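You operate a simulated robot arm through the tools that you are given. There is no shell and no other tool. Be economical: measure what you need, move in short steps, check, and stop when the job is done.

The job below is to be done with a simulated robot arm. You get a single attempt, and the scene is never put back.

Task
Put things in order on the top of the kitchen island. At the end: the yellow drink can (marked "PEAR") from the top of the kitchen island is on the blue saucer; the blue folded sock from the top of the kitchen island stands where the yellow drink can stood; the yellow food box (marked "PASTA") from the top of the kitchen island stands where the blue folded sock stood; the green napkin from the top of the kitchen island stands where the yellow food box stood; whatever was shut is shut again. Leave all else as you found it, and nothing knocked over.

Only the result counts: the job must be done as asked and must still hold three seconds after the hand-in. Knocking over, shifting, dropping, spilling or breaking anything else fails it. Flat cloth is picked up by pressing the open fingertips on it (5 to 10 N) and closing them slowly along it; thin cloth reads only 2 to 8 mm in the jaws.

Robot
A 7-joint arm with a two-finger parallel gripper, fixed in place. Base frame: the origin is at the foot of the arm, x ahead of it, y to its left, z up; the work surface is at about z = 0.88. Units: m, degrees, N and s.
With the tool pointing down near the work surface it reaches from about 0.3 to 0.7 m from the base axis. Its first joint turns from -66.0 to 66.0 degrees. Payload 1.57 kg.
Tool frame: the origin (TCP) lies between the finger pads and is the grasp point; the fingertips stand 0.03 m ahead of it; z points along the fingers, y is the line along which they close. Largest opening 0.11 m; finger width 0.024, thickness 0.012; the body of the gripper, 0.048 by 0.112 m, starts 0.078 m behind the TCP.
Orientation is that of the tool frame in the base frame, as a unit quaternion [w, x, y, z]. With the fingers straight down and closing along the base's y, the tool's x points along the base's -x, its y along +y and its z along -z.

Tools
- The arm moves only by the tool arm_command. Its arguments are lists of equal length, an entry for each row: "dr": the turn, a rotation vector about the tool's x, y, z in degrees, a list of three; "slide": the shift along the tool's x, y, z in cm, a list of three; "hand": the gripper command, from -1 (fully open) to 1 (shut), values between in proportion. In form: {"dr": [[wx, wy, wz], ...], "slide": [[x, y, z], ...], "hand": [hand, ...]}. A call has 1 to 20 rows; each row is the pose to reach, as a shift and turn from the pose commanded when the call began, along the tool's axes at that moment. Each row takes 0.2 s and may step no farther than 0.05 m and 8.6 degrees from the row before; otherwise, or with a gripper value out of range, the whole call is refused. A pose out of reach is approached as far as the arm can. The call stops where the force on the tool passes 40 N (or 10 N more than at its start, if that is more) or the arm is blocked; 0.2 s more then pass. The fingers move at their own pace (about 0.108 m/s each) and stop on an object; they squeeze with about 39 N. The grip force told is the motor's: it shows also when the fingers shut on nothing. Time passes only in rows, and 0.2 s behind the last, so rows that repeat a pose let the fingers close. It gives the time, the measured TCP pose, the force on the tool (base axes), the opening and the grip force at its end, in the units of the frame above (readings bear some noise), and new pictures: "views" is both (left out), scene, wrist or none.
- Cameras (640 x 400 px; columns grow to the right, rows downward): "scene" is fixed at [0.1733, -0.4005, 1.4013]; the picture's right is [0.68, -0.73, 0.00], its down [-0.44, -0.41, -0.80] and it looks along [0.59, 0.55, -0.60] (base axes); focal length 320 px, centre (320, 200). "wrist" rides on the gripper at [-0.036, 0, -0.08] in the tool frame; the picture's right is [0.00, -1.00, 0.00], its down [0.97, 0.00, -0.24] and it looks along [0.24, 0.00, 0.97] (tool axes); focal length 218 px, centre (320, 200). There is no depth. A picture from a camera that has moved, and an enlarged one, comes with that camera's place and axes in the base frame and with its lens.
- zoom(camera, box): a new picture of the part [left, top, right, bottom] of that camera's present view, enlarged. No time passes.
- finish_job(): hands the job in; it is judged then, once.

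Go step by step. Nothing tells you positions but the pictures and the camera data: compare them with the known pose of the tool, close in by small moves and look again before you grip or let go. The budget is 120 turns and 150 pictures, counting those below and the enlarged ones. Unless the task says otherwise, let go and move clear before handing in, and close with one line.

The tools are called after "Emit:" as a command line: name --argument value ..., lists and objects as JSON in quotes. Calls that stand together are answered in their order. arm_command: Moves the arm, as the interface text tells. Its arguments: {"type":"object","properties":{"dr":{"type":"array","items":{"type":"array","items":{"type":"number"}}},"slide":{"type":"array","items":{"type":"array","items":{"type":"number"}}},"hand":{"type":"array","items":{"type":"number"}},"views":{"type":"string","enum":["both","scene","wrist","none"]}},"required":["dr","slide","hand"]} The other tools are called the same way: zoom (camera, box) takes an enlarged picture of a part of a camera's view; finish_job () hands the job in.

At the start:

```text
t: 0.0
tool_pos: [0.4422, -0.201, 1.2185]
tcp_rot: [0.0, 0.0, 1.0, 0.0]
force: [-0.4, -0.3, -0.8]
grip_width: 0.11
grasp_force: 0.1
```

scene: 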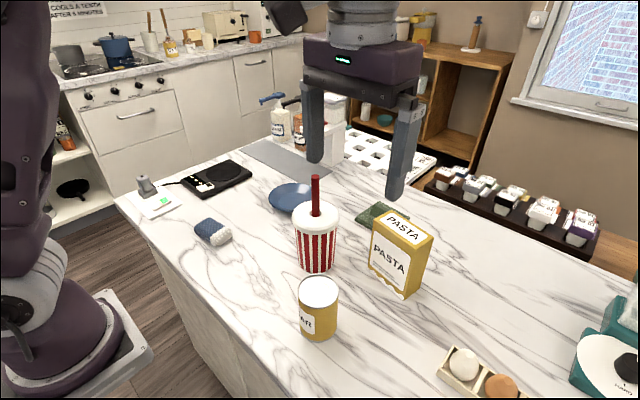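
wrist: 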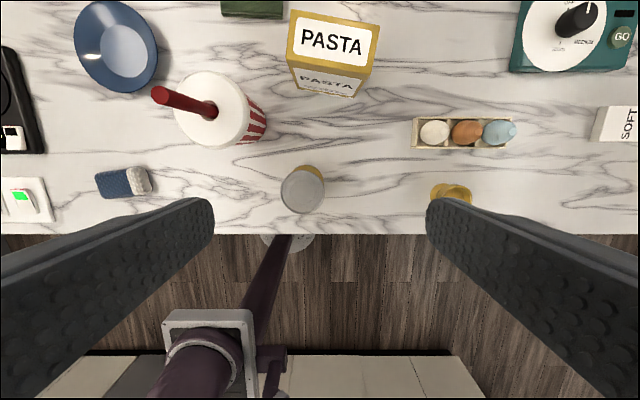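

I see the can near (0.41,-0.175), the sock near (0.41,0.16), the box near (0.60,-0.21), the saucer near (0.635,0.135) and the napkin behind the box. I'll zoom in to check the details before moving.

Emit:
zoom --camera "scene" --box '[180, 160, 460, 350]'

Emit:
arm_command --dr '[[0, 0, 0], [0, 0, 0], [0, 0, 0], [0, 0, 0]]' --slide '[[-4, 0, 0], [-8, 0, 0], [-12, 0, 0], [-12, 0, 0]]' --hand '[-1, -1, -1, -1]' --views "both"

```text
2.11 times, centred on (320, 255) of scene
camera zoom: at [0.1733, -0.4005, 1.4013], right [0.68, -0.73, 0.0], down [-0.44, -0.41, -0.8], along [0.59, 0.55, -0.6], focal length 672 px, centre (320, 84)
```

zoom: 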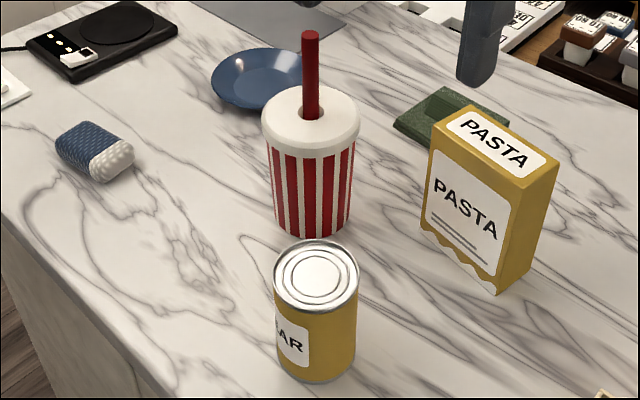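

```text
t: 1.0
tool_pos: [0.5477, -0.2024, 1.2179]
tcp_rot: [0.001, 0.0, 1.0, -0.001]
force: [0.6, -0.8, 0.9]
grip_width: 0.1099
grasp_force: 0.0
out of reach, approached as far as the arm can: row 3, 4
camera wrist: at [0.5825, -0.2028, 1.2976], right [0.0, -1.0, 0.0], down [-0.97, 0.0, 0.24], along [-0.24, 0.0, -0.97], focal length 218 px, centre (320, 200)
```

scene: 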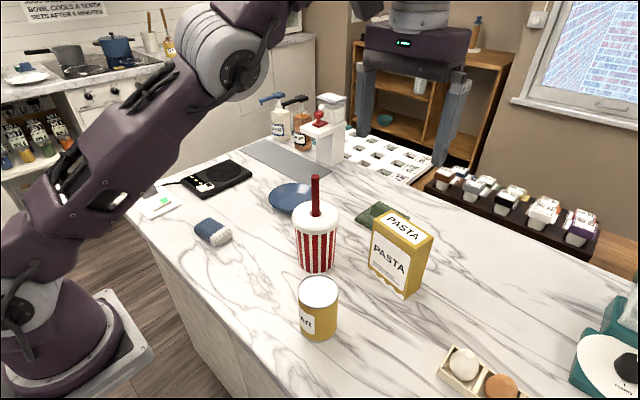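
wrist: 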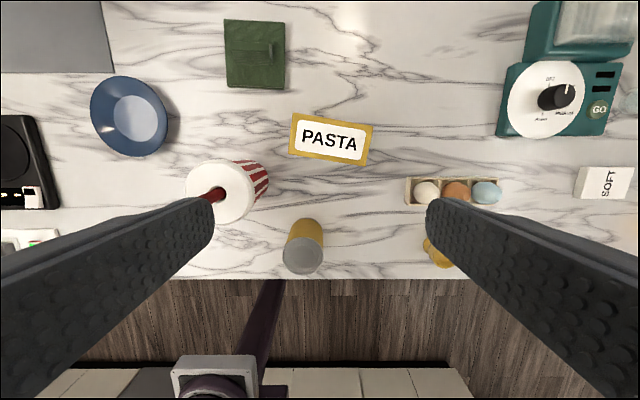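

Everything is identified, and the saucer is centred near (0.632,0.127). I go back over the can at a lower height to refine its place.

Emit:
arm_command --dr '[[0, 0, 0], [0, 0, 0], [0, 0, 0], [0, 0, 0], [0, 0, 0]]' --slide '[[4.5, 0, 0], [9, -0.5, 0], [12, -1, 0], [14, -2.5, 0], [14, -2.5, 0]]' --hand '[-1, -1, -1, -1, -1]' --views "wrist"

```text
t: 2.2
tool_pos: [0.4083, -0.2262, 1.2192]
tcp_rot: [0.0, 0.0, 1.0, 0.001]
force: [-0.5, 0.5, 0.1]
grip_width: 0.11
grasp_force: 0.0
camera wrist: at [0.4444, -0.2265, 1.2981], right [0.0, -1.0, 0.0], down [-0.97, 0.0, 0.24], along [-0.24, 0.0, -0.97], focal length 218 px, centre (320, 200)
```

wrist: 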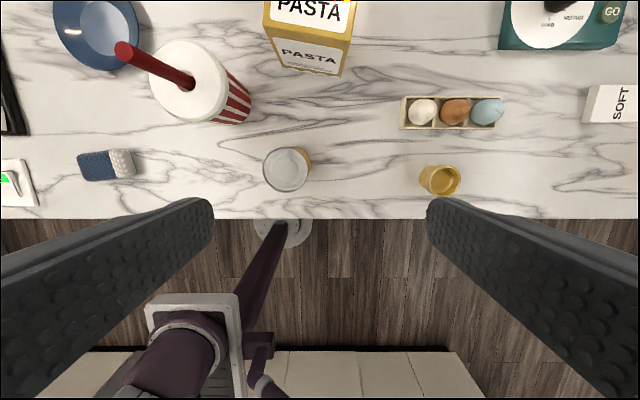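

The can top reads (0.409,-0.174). I move over it and down to z=1.05 to check.

Emit:
arm_command --dr '[[0, 0, 0], [0, 0, 0], [0, 0, 0], [0, 0, 0], [0, 0, 0], [0, 0, 0]]' --slide '[[0, 4.5, 0], [0, 5.2, 4], [0, 5.2, 8], [0, 5.2, 13], [0, 5.2, 17], [0, 5.2, 17]]' --hand '[-1, -1, -1, -1, -1, -1]' --views "both"

```text
t: 3.6
tool_pos: [0.4075, -0.1723, 1.0492]
tcp_rot: [0.0, 0.0, 1.0, 0.001]
force: [0.1, 0.4, 0.3]
grip_width: 0.1099
grasp_force: 0.0
camera wrist: at [0.4437, -0.1728, 1.1294], right [0.0, -1.0, 0.0], down [-0.97, 0.0, 0.24], along [-0.24, 0.0, -0.97], focal length 218 px, centre (320, 200)
```

scene: 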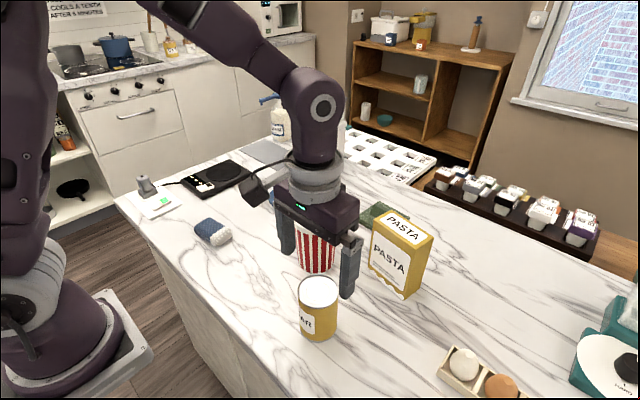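
wrist: 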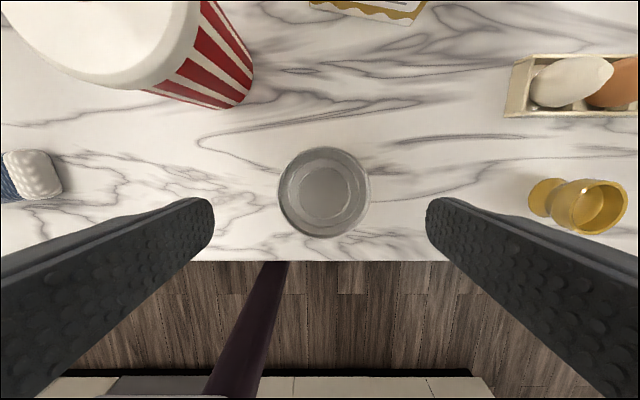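

The can is centred within a few millimetres. I descend and grip it.

Emit:
arm_command --dr '[[0, 0, 0], [0, 0, 0], [0, 0, 0], [0, 0, 0], [0, 0, 0], [0, 0, 0], [0, 0, 0], [0, 0, 0]]' --slide '[[-0.2, -0.3, 3], [-0.2, -0.3, 6], [-0.2, -0.3, 9], [-0.2, -0.3, 11.4], [-0.2, -0.3, 11.4], [-0.2, -0.3, 11.4], [-0.2, -0.3, 11.4], [-0.2, -0.3, 11.4]]' --hand '[-1, -1, -1, -1, -1, 0.6, 0.6, 0.6]' --views "both"

```text
t: 5.4
tool_pos: [0.4097, -0.1767, 0.9373]
tcp_rot: [0.001, 0.0, 1.0, 0.0]
force: [0.2, 0.6, -0.1]
grip_width: 0.0668
grasp_force: 39.0
camera wrist: at [0.446, -0.1774, 1.0164], right [0.0, -1.0, 0.0], down [-0.97, 0.0, 0.24], along [-0.24, 0.0, -0.97], focal length 218 px, centre (320, 200)
```

scene: 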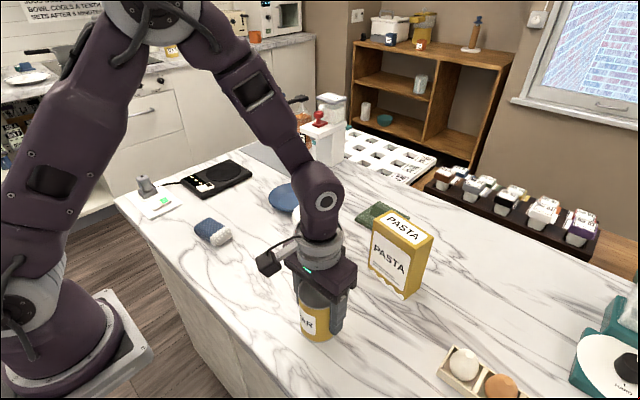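
wrist: 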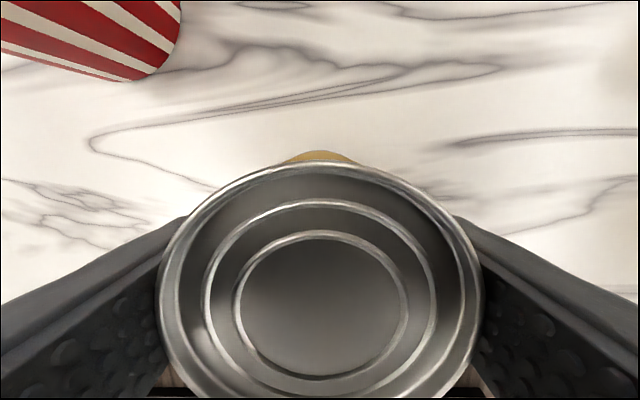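

The can is held (width 0.067). I lift it high, carry it sideways along x≈0.40 clear of the cup, and stop in line with the saucer.

Emit:
arm_command --dr '[[0, 0, 0], [0, 0, 0], [0, 0, 0], [0, 0, 0], [0, 0, 0], [0, 0, 0], [0, 0, 0], [0, 0, 0], [0, 0, 0], [0, 0, 0], [0, 0, 0], [0, 0, 0], [0, 0, 0], [0, 0, 0], [0, 0, 0], [0, 0, 0]]' --slide '[[0, 0, -2], [0, 0, -6], [0, 0, -10], [0, 0, -14.5], [0, 0, -19], [0, 0, -23], [0, 0, -26], [0, 4, -26], [0, 8, -26], [0, 12, -26], [0, 16, -26], [0, 20, -26], [0, 24, -26], [0, 28, -26], [0, 30.4, -26], [0, 30.4, -26]]' --hand '[0.6, 0.6, 0.6, 0.6, 0.6, 0.6, 0.6, 0.6, 0.6, 0.6, 0.6, 0.6, 0.6, 0.6, 0.6, 0.6]' --views "both"

```text
t: 8.8
tool_pos: [0.4091, 0.1285, 1.1969]
tcp_rot: [0.0, 0.0, 1.0, 0.001]
force: [0.2, 0.1, 0.6]
grip_width: 0.0219
grasp_force: 0.3
camera wrist: at [0.4455, 0.1264, 1.2751], right [0.0, -1.0, 0.0], down [-0.97, 0.0, 0.24], along [-0.24, 0.0, -0.97], focal length 218 px, centre (320, 200)
```

scene: 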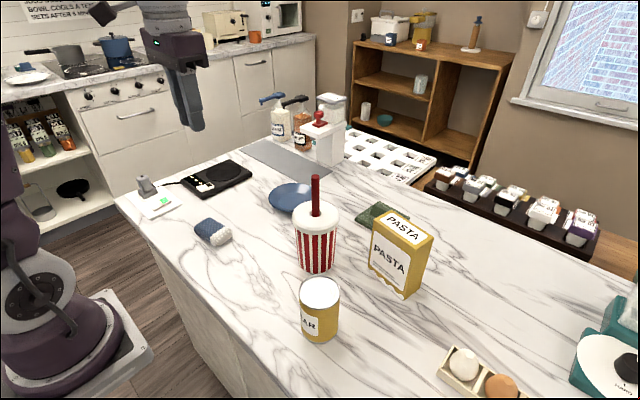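
wrist: 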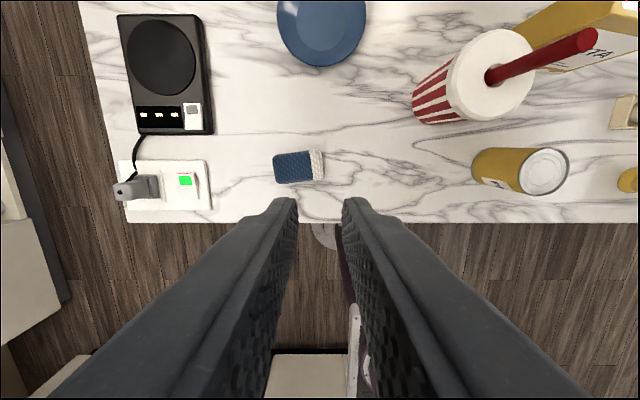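

The can slipped out at the start of the lift and is still standing almost where it was. I go back over it, and this time I'll shut harder and lift slowly.

Emit:
arm_command --dr '[[0, 0, 0], [0, 0, 0], [0, 0, 0], [0, 0, 0], [0, 0, 0], [0, 0, 0], [0, 0, 0], [0, 0, 0], [0, 0, 0], [0, 0, 0], [0, 0, 0], [0, 0, 0]]' --slide '[[0, -4.5, 0], [0, -9, 0], [0, -13.5, 0], [0, -18, 0], [0, -22.5, 0], [0, -27, 0], [0, -30.5, 0], [0, -30.5, 4], [0, -30.5, 8], [0, -30.5, 12], [0, -30.5, 14], [0, -30.5, 14]]' --hand '[-1, -1, -1, -1, -1, -1, -1, -1, -1, -1, -1, -1]' --views "wrist"

```text
t: 11.4
tool_pos: [0.4108, -0.1779, 1.0541]
tcp_rot: [0.0, 0.0, 1.0, 0.001]
force: [-0.1, -0.4, 0.1]
grip_width: 0.1101
grasp_force: 0.1
camera wrist: at [0.4476, -0.1781, 1.1335], right [0.0, -1.0, 0.0], down [-0.97, 0.0, 0.24], along [-0.24, 0.0, -0.97], focal length 218 px, centre (320, 200)
```

wrist: 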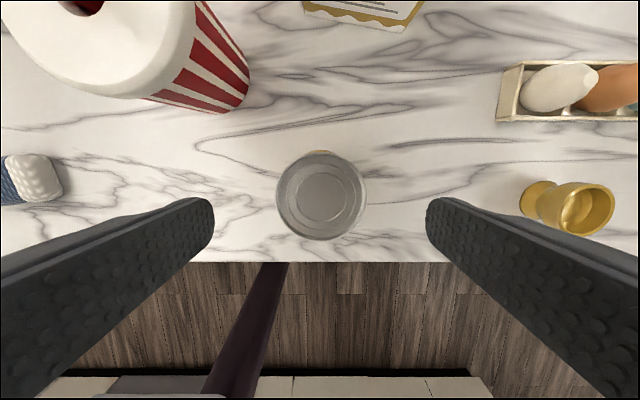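

The can is centred under the hand. I descend, shut fully, and lift slowly by 3 cm.

Emit:
arm_command --dr '[[0, 0, 0], [0, 0, 0], [0, 0, 0], [0, 0, 0], [0, 0, 0], [0, 0, 0], [0, 0, 0], [0, 0, 0], [0, 0, 0], [0, 0, 0], [0, 0, 0]]' --slide '[[-0.2, -0.1, 3], [-0.2, -0.1, 6], [-0.2, -0.1, 9], [-0.2, -0.1, 11.5], [-0.2, -0.1, 12.4], [-0.2, -0.1, 12.4], [-0.2, -0.1, 12.4], [-0.2, -0.1, 12.4], [-0.2, -0.1, 12.4], [-0.2, -0.1, 12.2], [-0.2, -0.1, 12.0]]' --hand '[-1, -1, -1, -1, -1, -1, 1, 1, 1, 1, 1]' --views "none"

Emit:
arm_command --dr '[[0, 0, 0], [0, 0, 0], [0, 0, 0], [0, 0, 0], [0, 0, 0], [0, 0, 0]]' --slide '[[0, 0, -0.4], [0, 0, -0.8], [0, 0, -1.2], [0, 0, -1.6], [0, 0, -2], [0, 0, -2]]' --hand '[1, 1, 1, 1, 1, 1]' --views "both"

```text
t: 13.8
tool_pos: [0.4127, -0.1811, 0.9349]
tcp_rot: [0.001, -0.001, 1.0, 0.0]
force: [-0.7, 0.7, -3.8]
grip_width: 0.0663
grasp_force: 39.2
```

```text
t: 15.2
tool_pos: [0.4123, -0.1796, 0.9545]
tcp_rot: [0.0, 0.001, 1.0, 0.0]
force: [0.1, 0.3, -3.8]
grip_width: 0.066
grasp_force: 39.3
camera wrist: at [0.4488, -0.1804, 1.0336], right [0.0, -1.0, 0.0], down [-0.97, 0.0, 0.24], along [-0.24, 0.0, -0.97], focal length 218 px, centre (320, 200)
```

scene: 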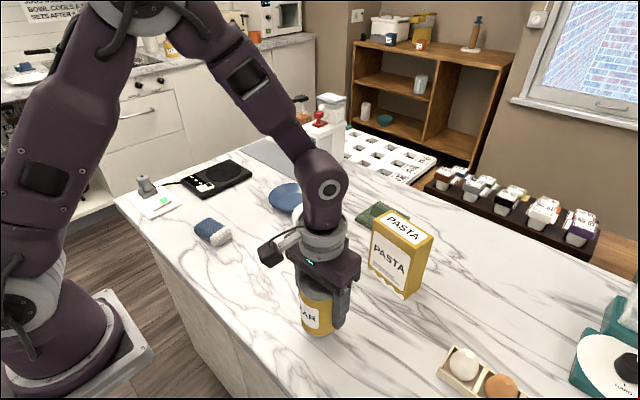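
wrist: 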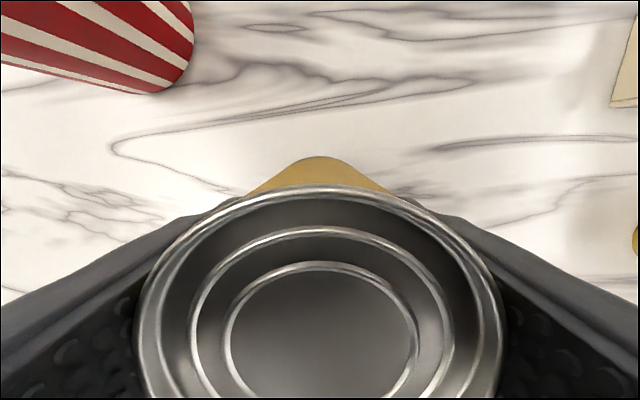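

It holds now, with about 3.8 N of weight. I keep lifting at a gentle pace.

Emit:
arm_command --dr '[[0, 0, 0], [0, 0, 0], [0, 0, 0], [0, 0, 0], [0, 0, 0], [0, 0, 0], [0, 0, 0], [0, 0, 0], [0, 0, 0], [0, 0, 0], [0, 0, 0], [0, 0, 0], [0, 0, 0], [0, 0, 0], [0, 0, 0], [0, 0, 0], [0, 0, 0], [0, 0, 0], [0, 0, 0], [0, 0, 0]]' --slide '[[0, 0, -0.5], [0, 0, -1.2], [0, 0, -2.2], [0, 0, -3.2], [0, 0, -4.2], [0, 0, -5.4], [0, 0, -6.6], [0, 0, -7.8], [0, 0, -9], [0, 0, -10.2], [0, 0, -11.4], [0, 0, -12.6], [0, 0, -13.8], [0, 0, -15], [0, 0, -16.2], [0, 0, -17.4], [0, 0, -18.6], [0, 0, -19.5], [0, 0, -20], [0, 0, -20]]' --hand '[1, 1, 1, 1, 1, 1, 1, 1, 1, 1, 1, 1, 1, 1, 1, 1, 1, 1, 1, 1]' --views "none"

```text
t: 19.4
tool_pos: [0.4128, -0.178, 1.1538]
tcp_rot: [0.0, -0.001, 1.0, 0.0]
force: [0.7, 0.0, -3.5]
grip_width: 0.0663
grasp_force: 39.1
```

It is still held at z=1.15. Next is a smooth sideways carry to y≈0.127.

Emit:
arm_command --dr '[[0, 0, 0], [0, 0, 0], [0, 0, 0], [0, 0, 0], [0, 0, 0], [0, 0, 0], [0, 0, 0], [0, 0, 0], [0, 0, 0], [0, 0, 0], [0, 0, 0], [0, 0, 0], [0, 0, 0], [0, 0, 0], [0, 0, 0], [0, 0, 0], [0, 0, 0], [0, 0, 0], [0, 0, 0], [0, 0, 0]]' --slide '[[0, 0.5, 0], [0, 1.5, 0], [0, 3, 0], [0, 5, 0], [0, 7, 0], [0, 9, 0], [0, 11, 0], [0, 13, 0], [0, 15, 0], [0, 17, 0], [0, 19, 0], [0, 21, 0], [0, 23, 0], [0, 25, 0], [0, 27, 0], [0, 28.5, 0], [0, 29.7, 0], [0, 30.3, 0], [0, 30.5, 0], [0, 30.5, 0]]' --hand '[1, 1, 1, 1, 1, 1, 1, 1, 1, 1, 1, 1, 1, 1, 1, 1, 1, 1, 1, 1]' --views "scene"

```text
t: 23.6
tool_pos: [0.412, 0.1248, 1.1532]
tcp_rot: [0.0, 0.0, 1.0, 0.001]
force: [-0.2, 0.6, -3.5]
grip_width: 0.0663
grasp_force: 39.5
```

scene: 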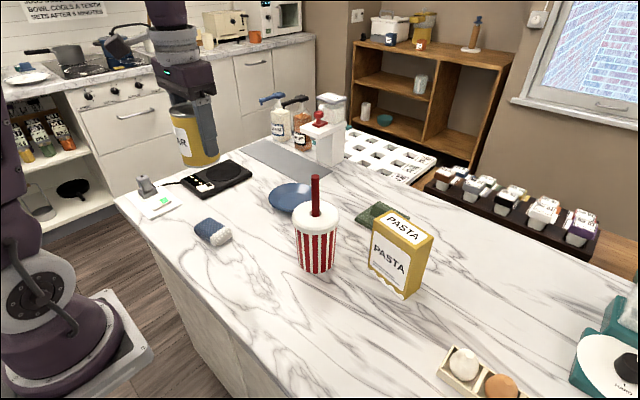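

Now I go outward to the saucer while coming down to z≈1.02.

Emit:
arm_command --dr '[[0, 0, 0], [0, 0, 0], [0, 0, 0], [0, 0, 0], [0, 0, 0], [0, 0, 0], [0, 0, 0], [0, 0, 0], [0, 0, 0], [0, 0, 0], [0, 0, 0], [0, 0, 0], [0, 0, 0], [0, 0, 0], [0, 0, 0], [0, 0, 0]]' --slide '[[-0.5, 0, 0.3], [-1.5, 0, 1], [-3, 0, 2], [-5, 0, 3], [-7, 0, 4.2], [-9, 0, 5.4], [-11, 0, 6.6], [-13, 0, 7.8], [-15, 0.1, 9], [-17, 0.2, 10.2], [-19, 0.2, 11.4], [-20.5, 0.2, 12.3], [-21.3, 0.2, 12.8], [-21.7, 0.2, 13], [-21.8, 0.2, 13], [-21.8, 0.2, 13]]' --hand '[1, 1, 1, 1, 1, 1, 1, 1, 1, 1, 1, 1, 1, 1, 1, 1]' --views "both"

```text
t: 27.0
tool_pos: [0.6324, 0.1278, 1.0236]
tcp_rot: [0.0, 0.0, 1.0, 0.0]
force: [0.1, 0.4, -4.7]
grip_width: 0.0663
grasp_force: 38.9
camera wrist: at [0.6674, 0.1266, 1.1027], right [0.0, -1.0, 0.0], down [-0.97, 0.0, 0.24], along [-0.24, 0.0, -0.97], focal length 218 px, centre (320, 200)
```

scene: 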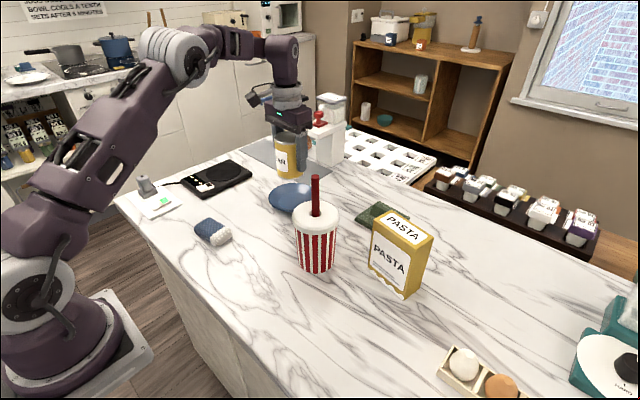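
wrist: 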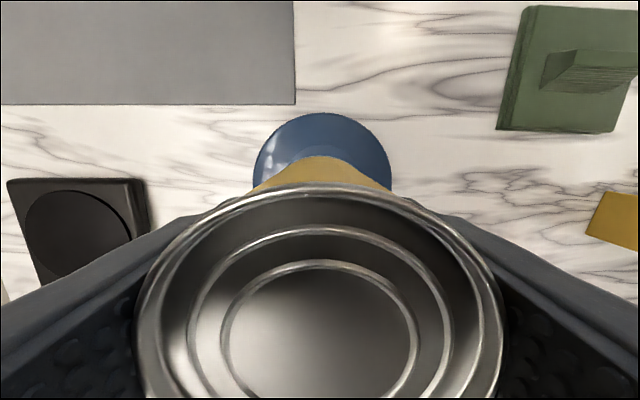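

The saucer rim gives a centre of about (0.632,0.125). I come down to just above it and check.

Emit:
arm_command --dr '[[0, 0, 0], [0, 0, 0], [0, 0, 0], [0, 0, 0], [0, 0, 0], [0, 0, 0], [0, 0, 0], [0, 0, 0]]' --slide '[[0.2, -0.2, 0.6], [0.2, -0.2, 1.6], [0.2, -0.2, 2.8], [0.2, -0.2, 4], [0.2, -0.2, 5.2], [0.2, -0.2, 6], [0.2, -0.2, 6.4], [0.2, -0.2, 6.4]]' --hand '[1, 1, 1, 1, 1, 1, 1, 1]' --views "both"

Emit:
zoom --camera "scene" --box '[230, 120, 350, 230]'

```text
t: 28.8
tool_pos: [0.6293, 0.1256, 0.9584]
tcp_rot: [0.0, 0.0, 1.0, 0.0]
force: [0.8, 0.3, -3.2]
grip_width: 0.0662
grasp_force: 39.0
camera wrist: at [0.6651, 0.1248, 1.0388], right [0.0, -1.0, 0.0], down [-0.97, 0.0, 0.24], along [-0.24, 0.0, -0.97], focal length 218 px, centre (320, 200)
```

scene: 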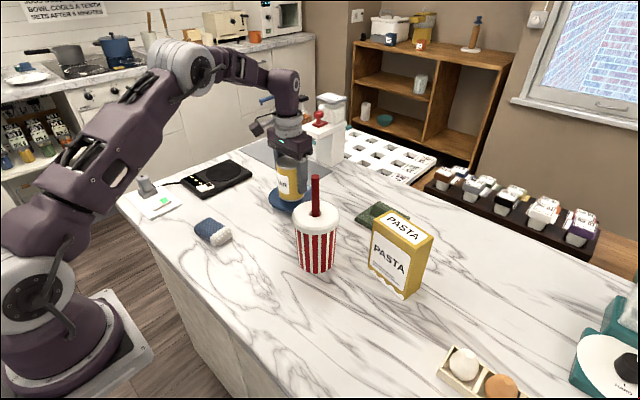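
wrist: 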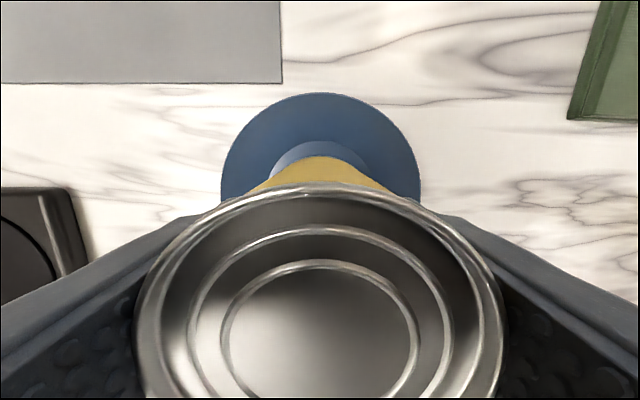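

```text
3.64 times, centred on (290, 175) of scene
camera zoom: at [0.1733, -0.4005, 1.4013], right [0.68, -0.73, 0.0], down [-0.44, -0.41, -0.8], along [0.59, 0.55, -0.6], focal length 1162 px, centre (429, 291)
```

zoom: 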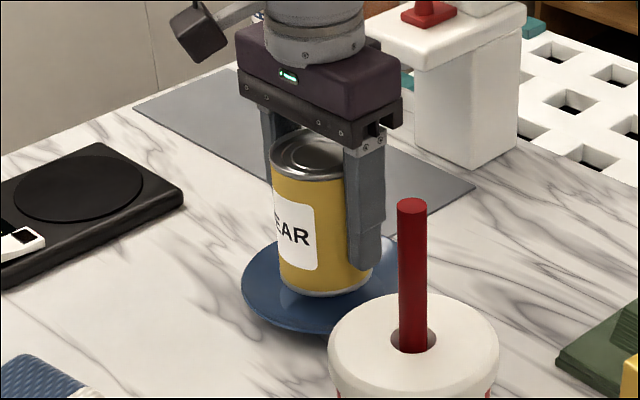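

The can is centred over the saucer. I lower it slowly until it touches.

Emit:
arm_command --dr '[[0, 0, 0], [0, 0, 0], [0, 0, 0], [0, 0, 0], [0, 0, 0], [0, 0, 0]]' --slide '[[0, 0, 0.3], [0, 0, 0.6], [0, 0, 0.9], [0, 0, 1.2], [0, 0, 1.4], [0, 0, 1.4]]' --hand '[1, 1, 1, 1, 1, 1]' --views "none"

```text
t: 30.2
tool_pos: [0.6285, 0.1268, 0.9466]
tcp_rot: [0.0, 0.001, 1.0, 0.0]
force: [-2.1, 0.3, -3.0]
grip_width: 0.066
grasp_force: 38.7
```

Emit:
arm_command --dr '[[0, 0, 0], [0, 0, 0], [0, 0, 0], [0, 0, 0]]' --slide '[[0, 0, 0.2], [0, 0, 0.4], [0, 0, 0.5], [0, 0, 0.5]]' --hand '[1, 1, 1, 1]' --views "none"

```text
t: 31.2
tool_pos: [0.6291, 0.1263, 0.9423]
tcp_rot: [0.002, -0.001, 1.0, -0.001]
force: [5.1, 1.2, 15.0]
grip_width: 0.0662
grasp_force: 39.4
```

It has touched the saucer. I ease off slightly and open the fingers.

Emit:
arm_command --dr '[[0, 0, 0], [0, 0, 0], [0, 0, 0], [0, 0, 0], [0, 0, 0]]' --slide '[[0, 0, -0.15], [0, 0, -0.15], [0, 0, -0.15], [0, 0, -0.15], [0, 0, -0.15]]' --hand '[1, -0.3, -0.5, -0.5, -0.5]' --views "both"

Emit:
zoom --camera "scene" --box '[230, 120, 350, 230]'

```text
t: 32.4
tool_pos: [0.6284, 0.1246, 0.9426]
tcp_rot: [-0.001, 0.0, 1.0, 0.0]
force: [-0.4, 0.3, -0.4]
grip_width: 0.0825
grasp_force: 0.0
camera wrist: at [0.6652, 0.1243, 1.0218], right [0.0, -1.0, 0.0], down [-0.97, 0.0, 0.24], along [-0.24, 0.0, -0.97], focal length 218 px, centre (320, 200)
```

scene: 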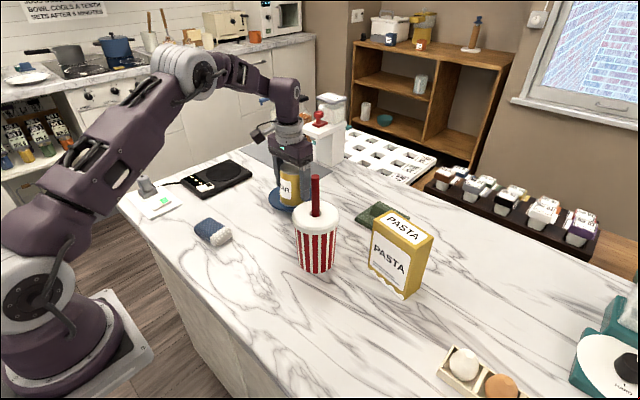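
wrist: 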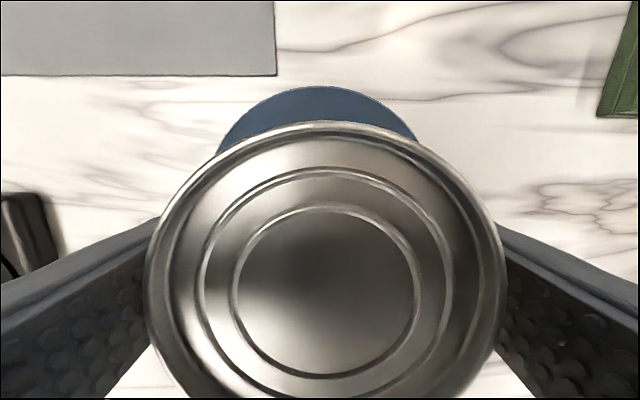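

```text
3.64 times, centred on (290, 175) of scene
camera zoom: at [0.1733, -0.4005, 1.4013], right [0.68, -0.73, 0.0], down [-0.44, -0.41, -0.8], along [0.59, 0.55, -0.6], focal length 1162 px, centre (429, 291)
```

zoom: 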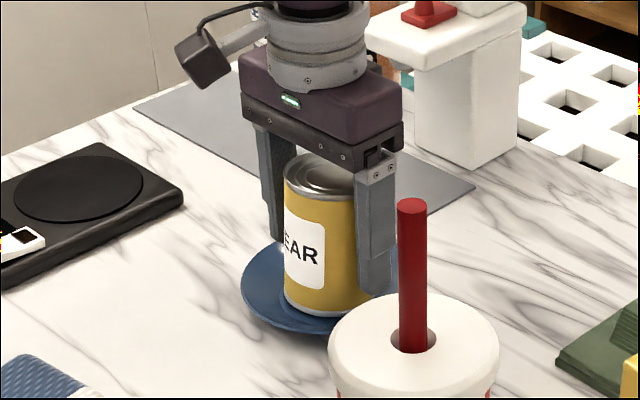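

The can stands upright near the saucer centre. I raise the hand clear and look.

Emit:
arm_command --dr '[[0, 0, 0], [0, 0, 0], [0, 0, 0], [0, 0, 0], [0, 0, 0], [0, 0, 0]]' --slide '[[-0.4, -0.1, -0.5], [-0.4, -0.1, -3], [-0.4, -0.1, -6], [-0.4, -0.1, -10], [-0.4, -0.1, -14], [-0.4, -0.1, -14]]' --hand '[-0.6, -0.7, -0.7, -0.7, -1, -1]' --views "both"

Emit:
zoom --camera "scene" --box '[230, 120, 350, 230]'

```text
t: 33.8
tool_pos: [0.6332, 0.1258, 1.0855]
tcp_rot: [0.0, 0.0, 1.0, 0.0]
force: [-0.1, 0.1, 0.3]
grip_width: 0.11
grasp_force: 0.1
camera wrist: at [0.6691, 0.1243, 1.1645], right [0.0, -1.0, 0.0], down [-0.97, 0.0, 0.24], along [-0.24, 0.0, -0.97], focal length 218 px, centre (320, 200)
```

scene: 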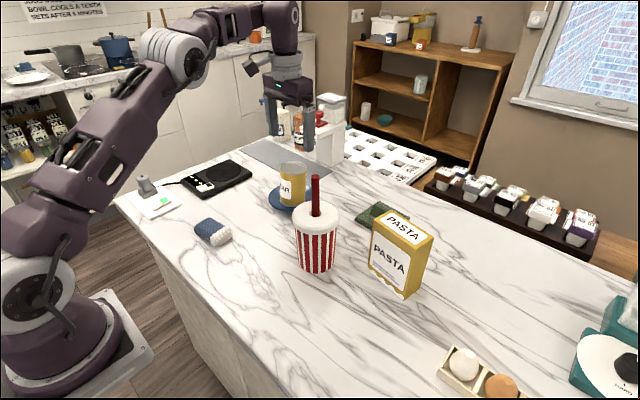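
wrist: 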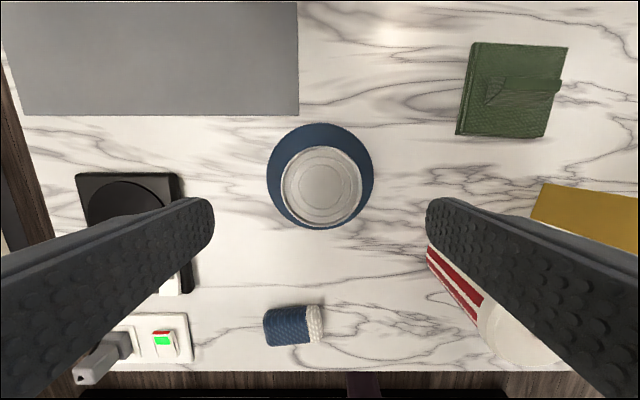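

```text
3.64 times, centred on (290, 175) of scene
camera zoom: at [0.1733, -0.4006, 1.4013], right [0.68, -0.73, 0.0], down [-0.44, -0.41, -0.8], along [0.59, 0.55, -0.6], focal length 1162 px, centre (429, 291)
```

zoom: 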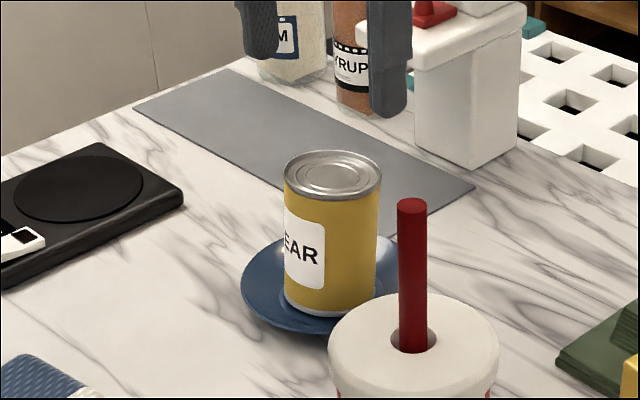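

The can is upright and centred on the saucer. Next I go over the sock.

Emit:
arm_command --dr '[[0, 0, 0], [0, 0, 0], [0, 0, 0], [0, 0, 0], [0, 0, 0], [0, 0, 0], [0, 0, 0]]' --slide '[[4, 0, -1], [8, 0.5, -1], [12, 1, -1], [16, 2, 0], [20, 3, 3], [22, 3.6, 5], [22, 3.6, 5]]' --hand '[-1, -1, -1, -1, -1, -1, -1]' --views "wrist"

```text
refused: row 5 steps farther than a row can; nothing moved
```

Emit:
arm_command --dr '[[0, 0, 0], [0, 0, 0], [0, 0, 0], [0, 0, 0], [0, 0, 0], [0, 0, 0], [0, 0, 0], [0, 0, 0]]' --slide '[[4, 0, -1], [8, 0.5, -1], [12, 1, -1], [16, 2, 0], [19, 3, 2], [21, 3.6, 4], [22, 3.6, 5], [22, 3.6, 5]]' --hand '[-1, -1, -1, -1, -1, -1, -1, -1]' --views "wrist"

```text
t: 35.6
tool_pos: [0.4132, 0.1589, 1.0304]
tcp_rot: [0.0, -0.001, 1.0, 0.0]
force: [0.7, -0.2, 0.6]
grip_width: 0.1102
grasp_force: 0.1
camera wrist: at [0.4488, 0.1588, 1.1101], right [0.0, -1.0, 0.0], down [-0.97, 0.0, 0.24], along [-0.24, 0.0, -0.97], focal length 218 px, centre (320, 200)
```

wrist: 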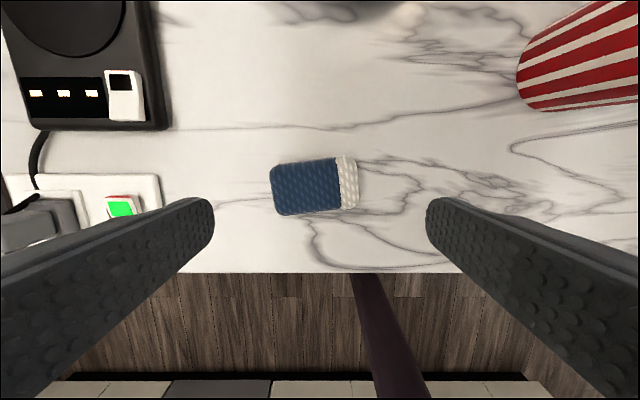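

The sock is centred at (0.412,0.163), about 8 cm by 5 cm, turned about 8°. I rotate the hand to close across its short side.

Emit:
arm_command --dr '[[0, 0, 8.2], [0, 0, 16.4], [0, 0, 24.6], [0, 0, 32.8], [0, 0, 41], [0, 0, 49.2], [0, 0, 57.4], [0, 0, 65.6], [0, 0, 73.8], [0, 0, 81.8], [0, 0, 81.8]]' --slide '[[0, 0, 0], [0, 0, 0], [0, 0, 0], [0, 0, 0], [0, 0, 0], [0, 0.4, 0], [0, 0.4, 0], [0, 0.4, 0], [0, 0.4, 0], [0, 0.4, 0], [0, 0.4, 0]]' --hand '[-1, -1, -1, -1, -1, -1, -1, -1, -1, -1, -1]' --views "wrist"

```text
t: 38.0
tool_pos: [0.4137, 0.1653, 1.0338]
tcp_rot: [0.0, 0.656, 0.755, -0.001]
force: [0.2, 0.1, -0.4]
grip_width: 0.1097
grasp_force: 0.0
camera wrist: at [0.4181, 0.1289, 1.1127], right [-0.99, -0.14, 0.0], down [-0.14, 0.96, 0.24], along [-0.03, 0.24, -0.97], focal length 218 px, centre (320, 200)
```

wrist: 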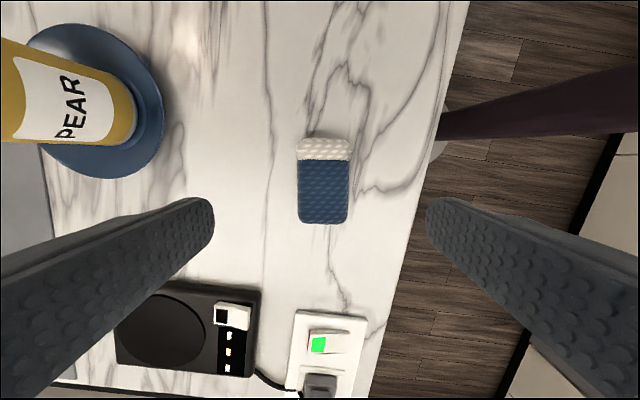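

The hand is aligned with the sock. I descend and grip it.

Emit:
arm_command --dr '[[0, 0, 0], [0, 0, 0], [0, 0, 0], [0, 0, 0], [0, 0, 0], [0, 0, 0], [0, 0, 0], [0, 0, 0], [0, 0, 0], [0, 0, 0]]' --slide '[[-0.3, -0.2, 3], [-0.3, -0.2, 6], [-0.3, -0.2, 9], [-0.3, -0.2, 11], [-0.3, -0.2, 11.8], [-0.3, -0.2, 11.8], [-0.3, -0.2, 11.8], [-0.3, -0.2, 11.8], [-0.3, -0.2, 11.8], [-0.3, -0.2, 11.8]]' --hand '[-1, -1, -1, -1, -1, -1, 1, 1, 1, 1]' --views "wrist"

```text
t: 40.2
tool_pos: [0.4125, 0.1627, 0.9159]
tcp_rot: [-0.001, 0.655, 0.756, 0.0]
force: [-0.5, -0.8, -0.3]
grip_width: 0.0509
grasp_force: 39.1
camera wrist: at [0.417, 0.1258, 0.9951], right [-0.99, -0.14, 0.0], down [-0.14, 0.96, 0.24], along [-0.03, 0.24, -0.97], focal length 218 px, centre (320, 200)
```

wrist: 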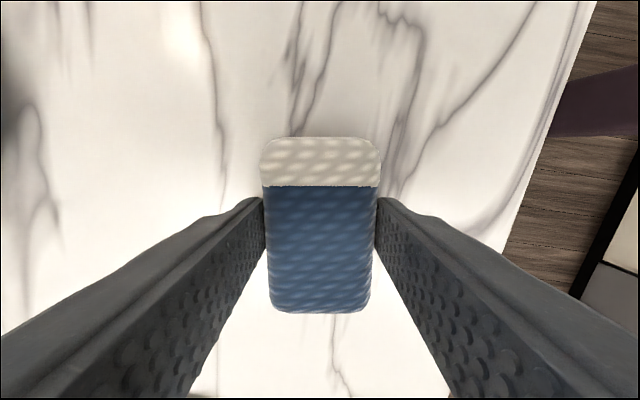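

The sock is gripped (0.051). I lift it slowly to z≈1.15.

Emit:
arm_command --dr '[[0, 0, 0], [0, 0, 0], [0, 0, 0], [0, 0, 0], [0, 0, 0], [0, 0, 0], [0, 0, 0], [0, 0, 0], [0, 0, 0], [0, 0, 0], [0, 0, 0], [0, 0, 0], [0, 0, 0], [0, 0, 0], [0, 0, 0], [0, 0, 0], [0, 0, 0]]' --slide '[[0, 0, -0.4], [0, 0, -1], [0, 0, -2], [0, 0, -3.2], [0, 0, -4.8], [0, 0, -6.4], [0, 0, -8], [0, 0, -9.6], [0, 0, -11.2], [0, 0, -12.8], [0, 0, -14.4], [0, 0, -16], [0, 0, -17.6], [0, 0, -19.2], [0, 0, -20.8], [0, 0, -22], [0, 0, -22.5]]' --hand '[1, 1, 1, 1, 1, 1, 1, 1, 1, 1, 1, 1, 1, 1, 1, 1, 1]' --views "wrist"

```text
t: 43.8
tool_pos: [0.4119, 0.1614, 1.141]
tcp_rot: [0.0, 0.654, 0.756, 0.0]
force: [0.3, -0.7, -0.8]
grip_width: 0.0509
grasp_force: 38.9
camera wrist: at [0.4161, 0.1244, 1.2201], right [-0.99, -0.14, 0.0], down [-0.14, 0.96, 0.24], along [-0.03, 0.24, -0.97], focal length 218 px, centre (320, 200)
```

wrist: 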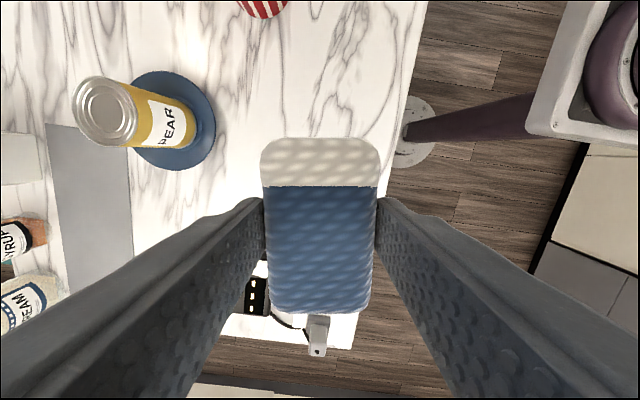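

It holds. I carry the sock along x≈0.41 to the spot where the can stood.

Emit:
arm_command --dr '[[0, 0, 0], [0, 0, 0], [0, 0, 0], [0, 0, 0], [0, 0, 0], [0, 0, 0], [0, 0, 0], [0, 0, 0], [0, 0, 0], [0, 0, 0], [0, 0, 0], [0, 0, 0], [0, 0, 0], [0, 0, 0], [0, 0, 0], [0, 0, 0], [0, 0, 0], [0, 0, 0]]' --slide '[[-0.7, -0.1, 0], [-2, -0.3, 0], [-4, -0.6, 0], [-6, -0.9, 0], [-8.2, -1.22, 0], [-10.4, -1.55, 0], [-12.6, -1.88, 0], [-14.8, -2.2, 0], [-17, -2.54, 0], [-19.2, -2.87, 0], [-21.4, -3.2, 0], [-23.6, -3.52, 0], [-25.8, -3.85, 0], [-28, -4.18, 0], [-30, -4.48, 0], [-31.8, -4.75, 0], [-33, -4.93, 0], [-33, -4.93, 0]]' --hand '[1, 1, 1, 1, 1, 1, 1, 1, 1, 1, 1, 1, 1, 1, 1, 1, 1, 1]' --views "both"

```text
t: 47.6
tool_pos: [0.4097, -0.1741, 1.1384]
tcp_rot: [0.001, 0.655, 0.756, 0.0]
force: [1.1, -0.3, -0.1]
grip_width: 0.0509
grasp_force: 39.0
camera wrist: at [0.4153, -0.21, 1.2188], right [-0.99, -0.14, 0.0], down [-0.14, 0.96, 0.24], along [-0.03, 0.24, -0.97], focal length 218 px, centre (320, 200)
```

scene: 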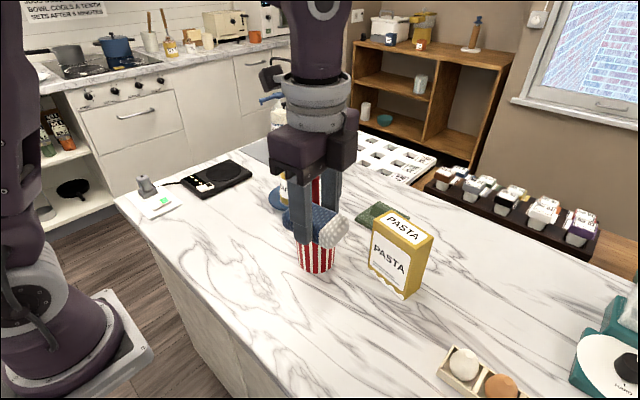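
wrist: 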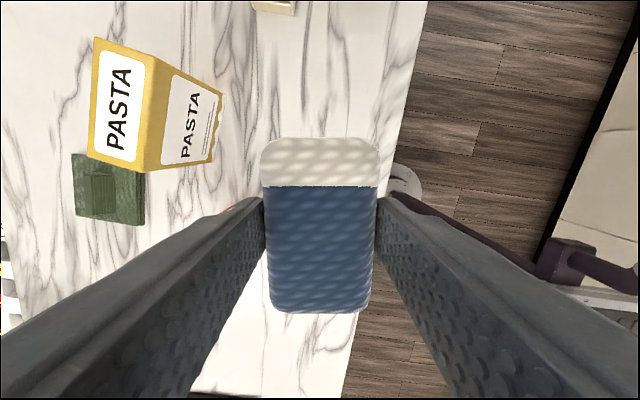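

I'm over the can's old spot, so I lower the sock to the height it was gripped at.

Emit:
arm_command --dr '[[0, 0, 0], [0, 0, 0], [0, 0, 0], [0, 0, 0], [0, 0, 0], [0, 0, 0], [0, 0, 0], [0, 0, 0], [0, 0, 0], [0, 0, 0], [0, 0, 0], [0, 0, 0], [0, 0, 0], [0, 0, 0]]' --slide '[[0, 0.1, 1], [0, 0.1, 3], [0, 0.1, 5], [0, 0.1, 7.5], [0, 0.1, 10], [0, 0.1, 12.5], [0, 0.1, 15], [0, 0.1, 17], [0, 0.1, 19], [0, 0.1, 20.3], [0, 0.1, 21.2], [0, 0.1, 21.8], [0, 0.1, 22.2], [0, 0.1, 22.2]]' --hand '[1, 1, 1, 1, 1, 1, 1, 1, 1, 1, 1, 1, 1, 1]' --views "both"

```text
t: 50.6
tool_pos: [0.4099, -0.1725, 0.92]
tcp_rot: [0.0, 0.654, 0.756, 0.0]
force: [0.5, 0.2, -0.1]
grip_width: 0.0509
grasp_force: 39.2
camera wrist: at [0.4154, -0.2084, 0.9984], right [-0.99, -0.14, 0.0], down [-0.14, 0.96, 0.24], along [-0.03, 0.24, -0.97], focal length 218 px, centre (320, 200)
```

scene: 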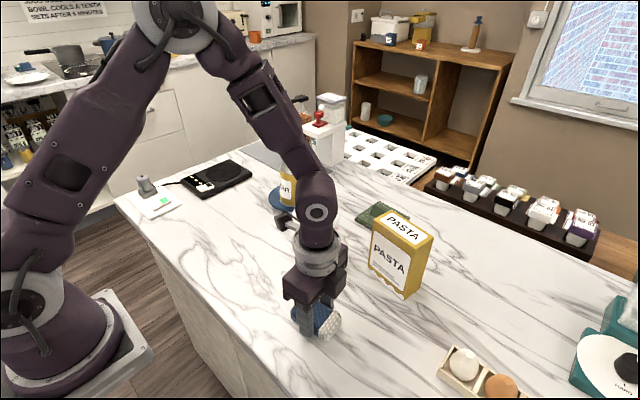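
wrist: 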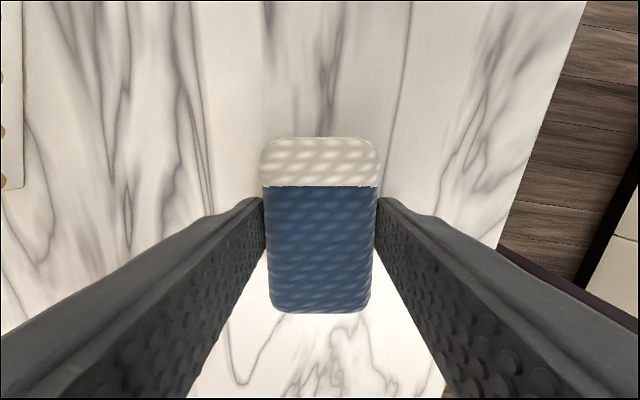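

No contact yet, so I lower the last few millimetres.

Emit:
arm_command --dr '[[0, 0, 0], [0, 0, 0], [0, 0, 0]]' --slide '[[0.05, 0.1, 0.2], [0.05, 0.1, 0.4], [0.05, 0.1, 0.4]]' --hand '[1, 1, 1]' --views "none"

```text
t: 51.4
tool_pos: [0.4112, -0.1709, 0.916]
tcp_rot: [0.002, 0.654, 0.756, 0.0]
force: [0.4, 0.3, 23.0]
grip_width: 0.051
grasp_force: 39.2
```

The sock is on the table. I ease off, open and rise.

Emit:
arm_command --dr '[[0, 0, 0], [0, 0, 0], [0, 0, 0], [0, 0, 0], [0, 0, 0]]' --slide '[[0, 0, -0.15], [0, 0, -0.15], [0, 0, -0.15], [0, 0, -0.15], [0, 0, -0.15]]' --hand '[1, 0, -0.5, -1, -1]' --views "none"

Emit:
arm_command --dr '[[0, 0, 0], [0, 0, 0], [0, 0, 0], [0, 0, 0], [0, 0, 0], [0, 0, 0], [0, 0, 0]]' --slide '[[0, 0, -1], [0, 0, -3], [0, 0, -7], [0, 0, -11], [0, 0, -16], [0, 0, -21], [0, 0, -21]]' --hand '[-1, -1, -1, -1, -1, -1, -1]' --views "both"

```text
t: 52.6
tool_pos: [0.4117, -0.1698, 0.9149]
tcp_rot: [0.001, 0.654, 0.756, 0.0]
force: [0.4, -0.1, -0.5]
grip_width: 0.1099
grasp_force: 0.2
```

```text
t: 54.2
tool_pos: [0.4097, -0.1718, 1.1269]
tcp_rot: [0.0, 0.654, 0.756, 0.0]
force: [0.2, -0.8, 0.2]
grip_width: 0.11
grasp_force: 0.1
camera wrist: at [0.4154, -0.2075, 1.2056], right [-0.99, -0.14, 0.0], down [-0.14, 0.96, 0.24], along [-0.03, 0.24, -0.97], focal length 218 px, centre (320, 200)
```

scene: 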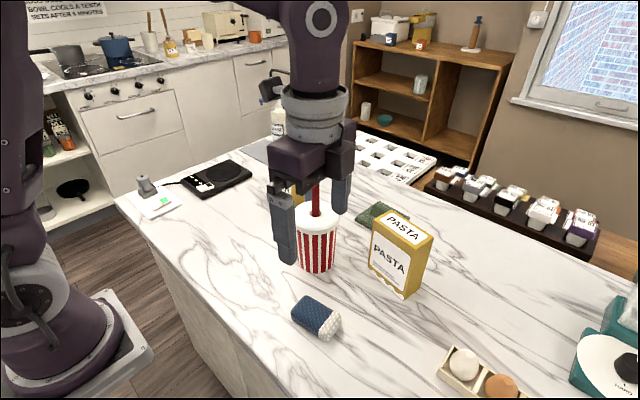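
wrist: 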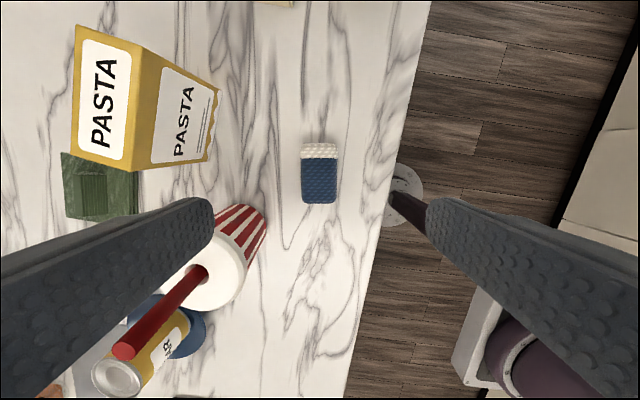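

The sock stands at (0.412,-0.172), in the can's old place. Now I go over the pasta box, turning 17.6° to align with its thin side.

Emit:
arm_command --dr '[[0, 0, 0], [0, 0, 0], [0, 0, 0], [0, 0, 0], [0, 0, 6], [0, 0, 12], [0, 0, 17.6], [0, 0, 17.6]]' --slide '[[-4, 0, -1], [-7.2, 3.5, -1], [-7.2, 8, -1], [-7.2, 12, -1], [-7.2, 15, -1], [-7.2, 17, -1], [-7.2, 17.9, -1], [-7.2, 17.9, -1]]' --hand '[-1, -1, -1, -1, -1, -1, -1, -1]' --views "both"

```text
t: 56.0
tool_pos: [0.5921, -0.2163, 1.13]
tcp_rot: [-0.008, 0.754, 0.656, -0.006]
force: [-0.4, 0.5, 0.3]
grip_width: 0.1102
grasp_force: 0.1
out of reach, approached as far as the arm can: row 7, 8
camera wrist: at [0.5887, -0.2523, 1.2091], right [-0.99, 0.14, 0.02], down [0.14, 0.96, 0.24], along [0.01, 0.24, -0.97], focal length 218 px, centre (320, 200)
```

scene: 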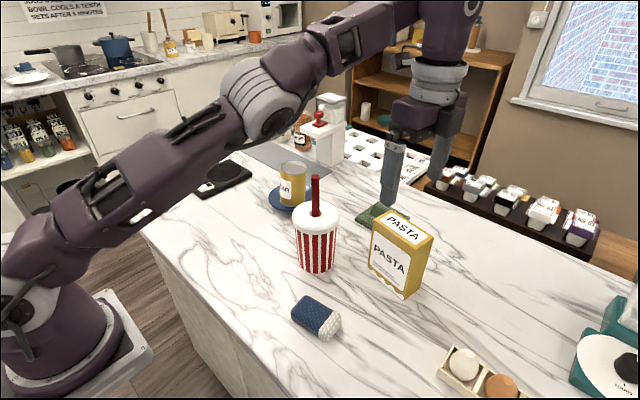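
wrist: 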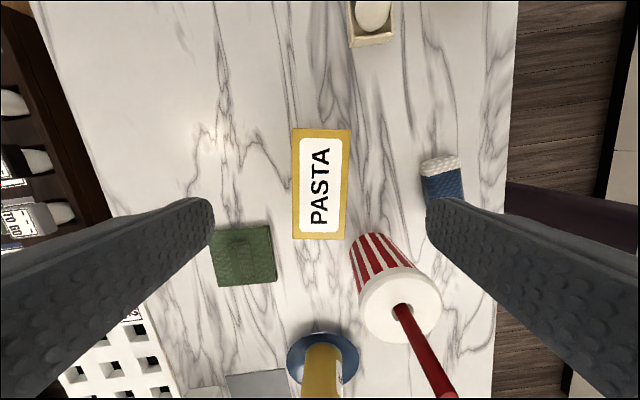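

The box top is centred around (0.590,-0.217), and the hand is tilted about 1° because it was at its reach limit. I come down to z≈1.06 and check.

Emit:
arm_command --dr '[[0, 0, 0], [0, 0, 0], [0, 0, 0]]' --slide '[[0, 0, 3.5], [0, 0, 7], [0, 0, 7]]' --hand '[-1, -1, -1]' --views "wrist"

```text
t: 56.8
tool_pos: [0.594, -0.2143, 1.0601]
tcp_rot: [-0.001, 0.763, 0.647, 0.0]
force: [-0.5, -0.7, -0.1]
grip_width: 0.11
grasp_force: 0.0
camera wrist: at [0.5876, -0.2508, 1.1398], right [-0.99, 0.16, 0.0], down [0.16, 0.96, 0.24], along [0.04, 0.24, -0.97], focal length 218 px, centre (320, 200)
```

wrist: 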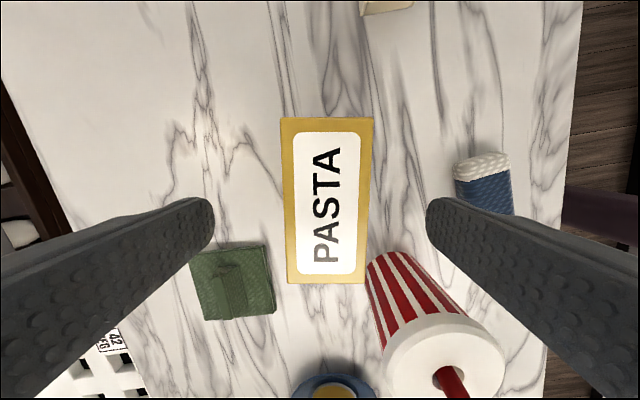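

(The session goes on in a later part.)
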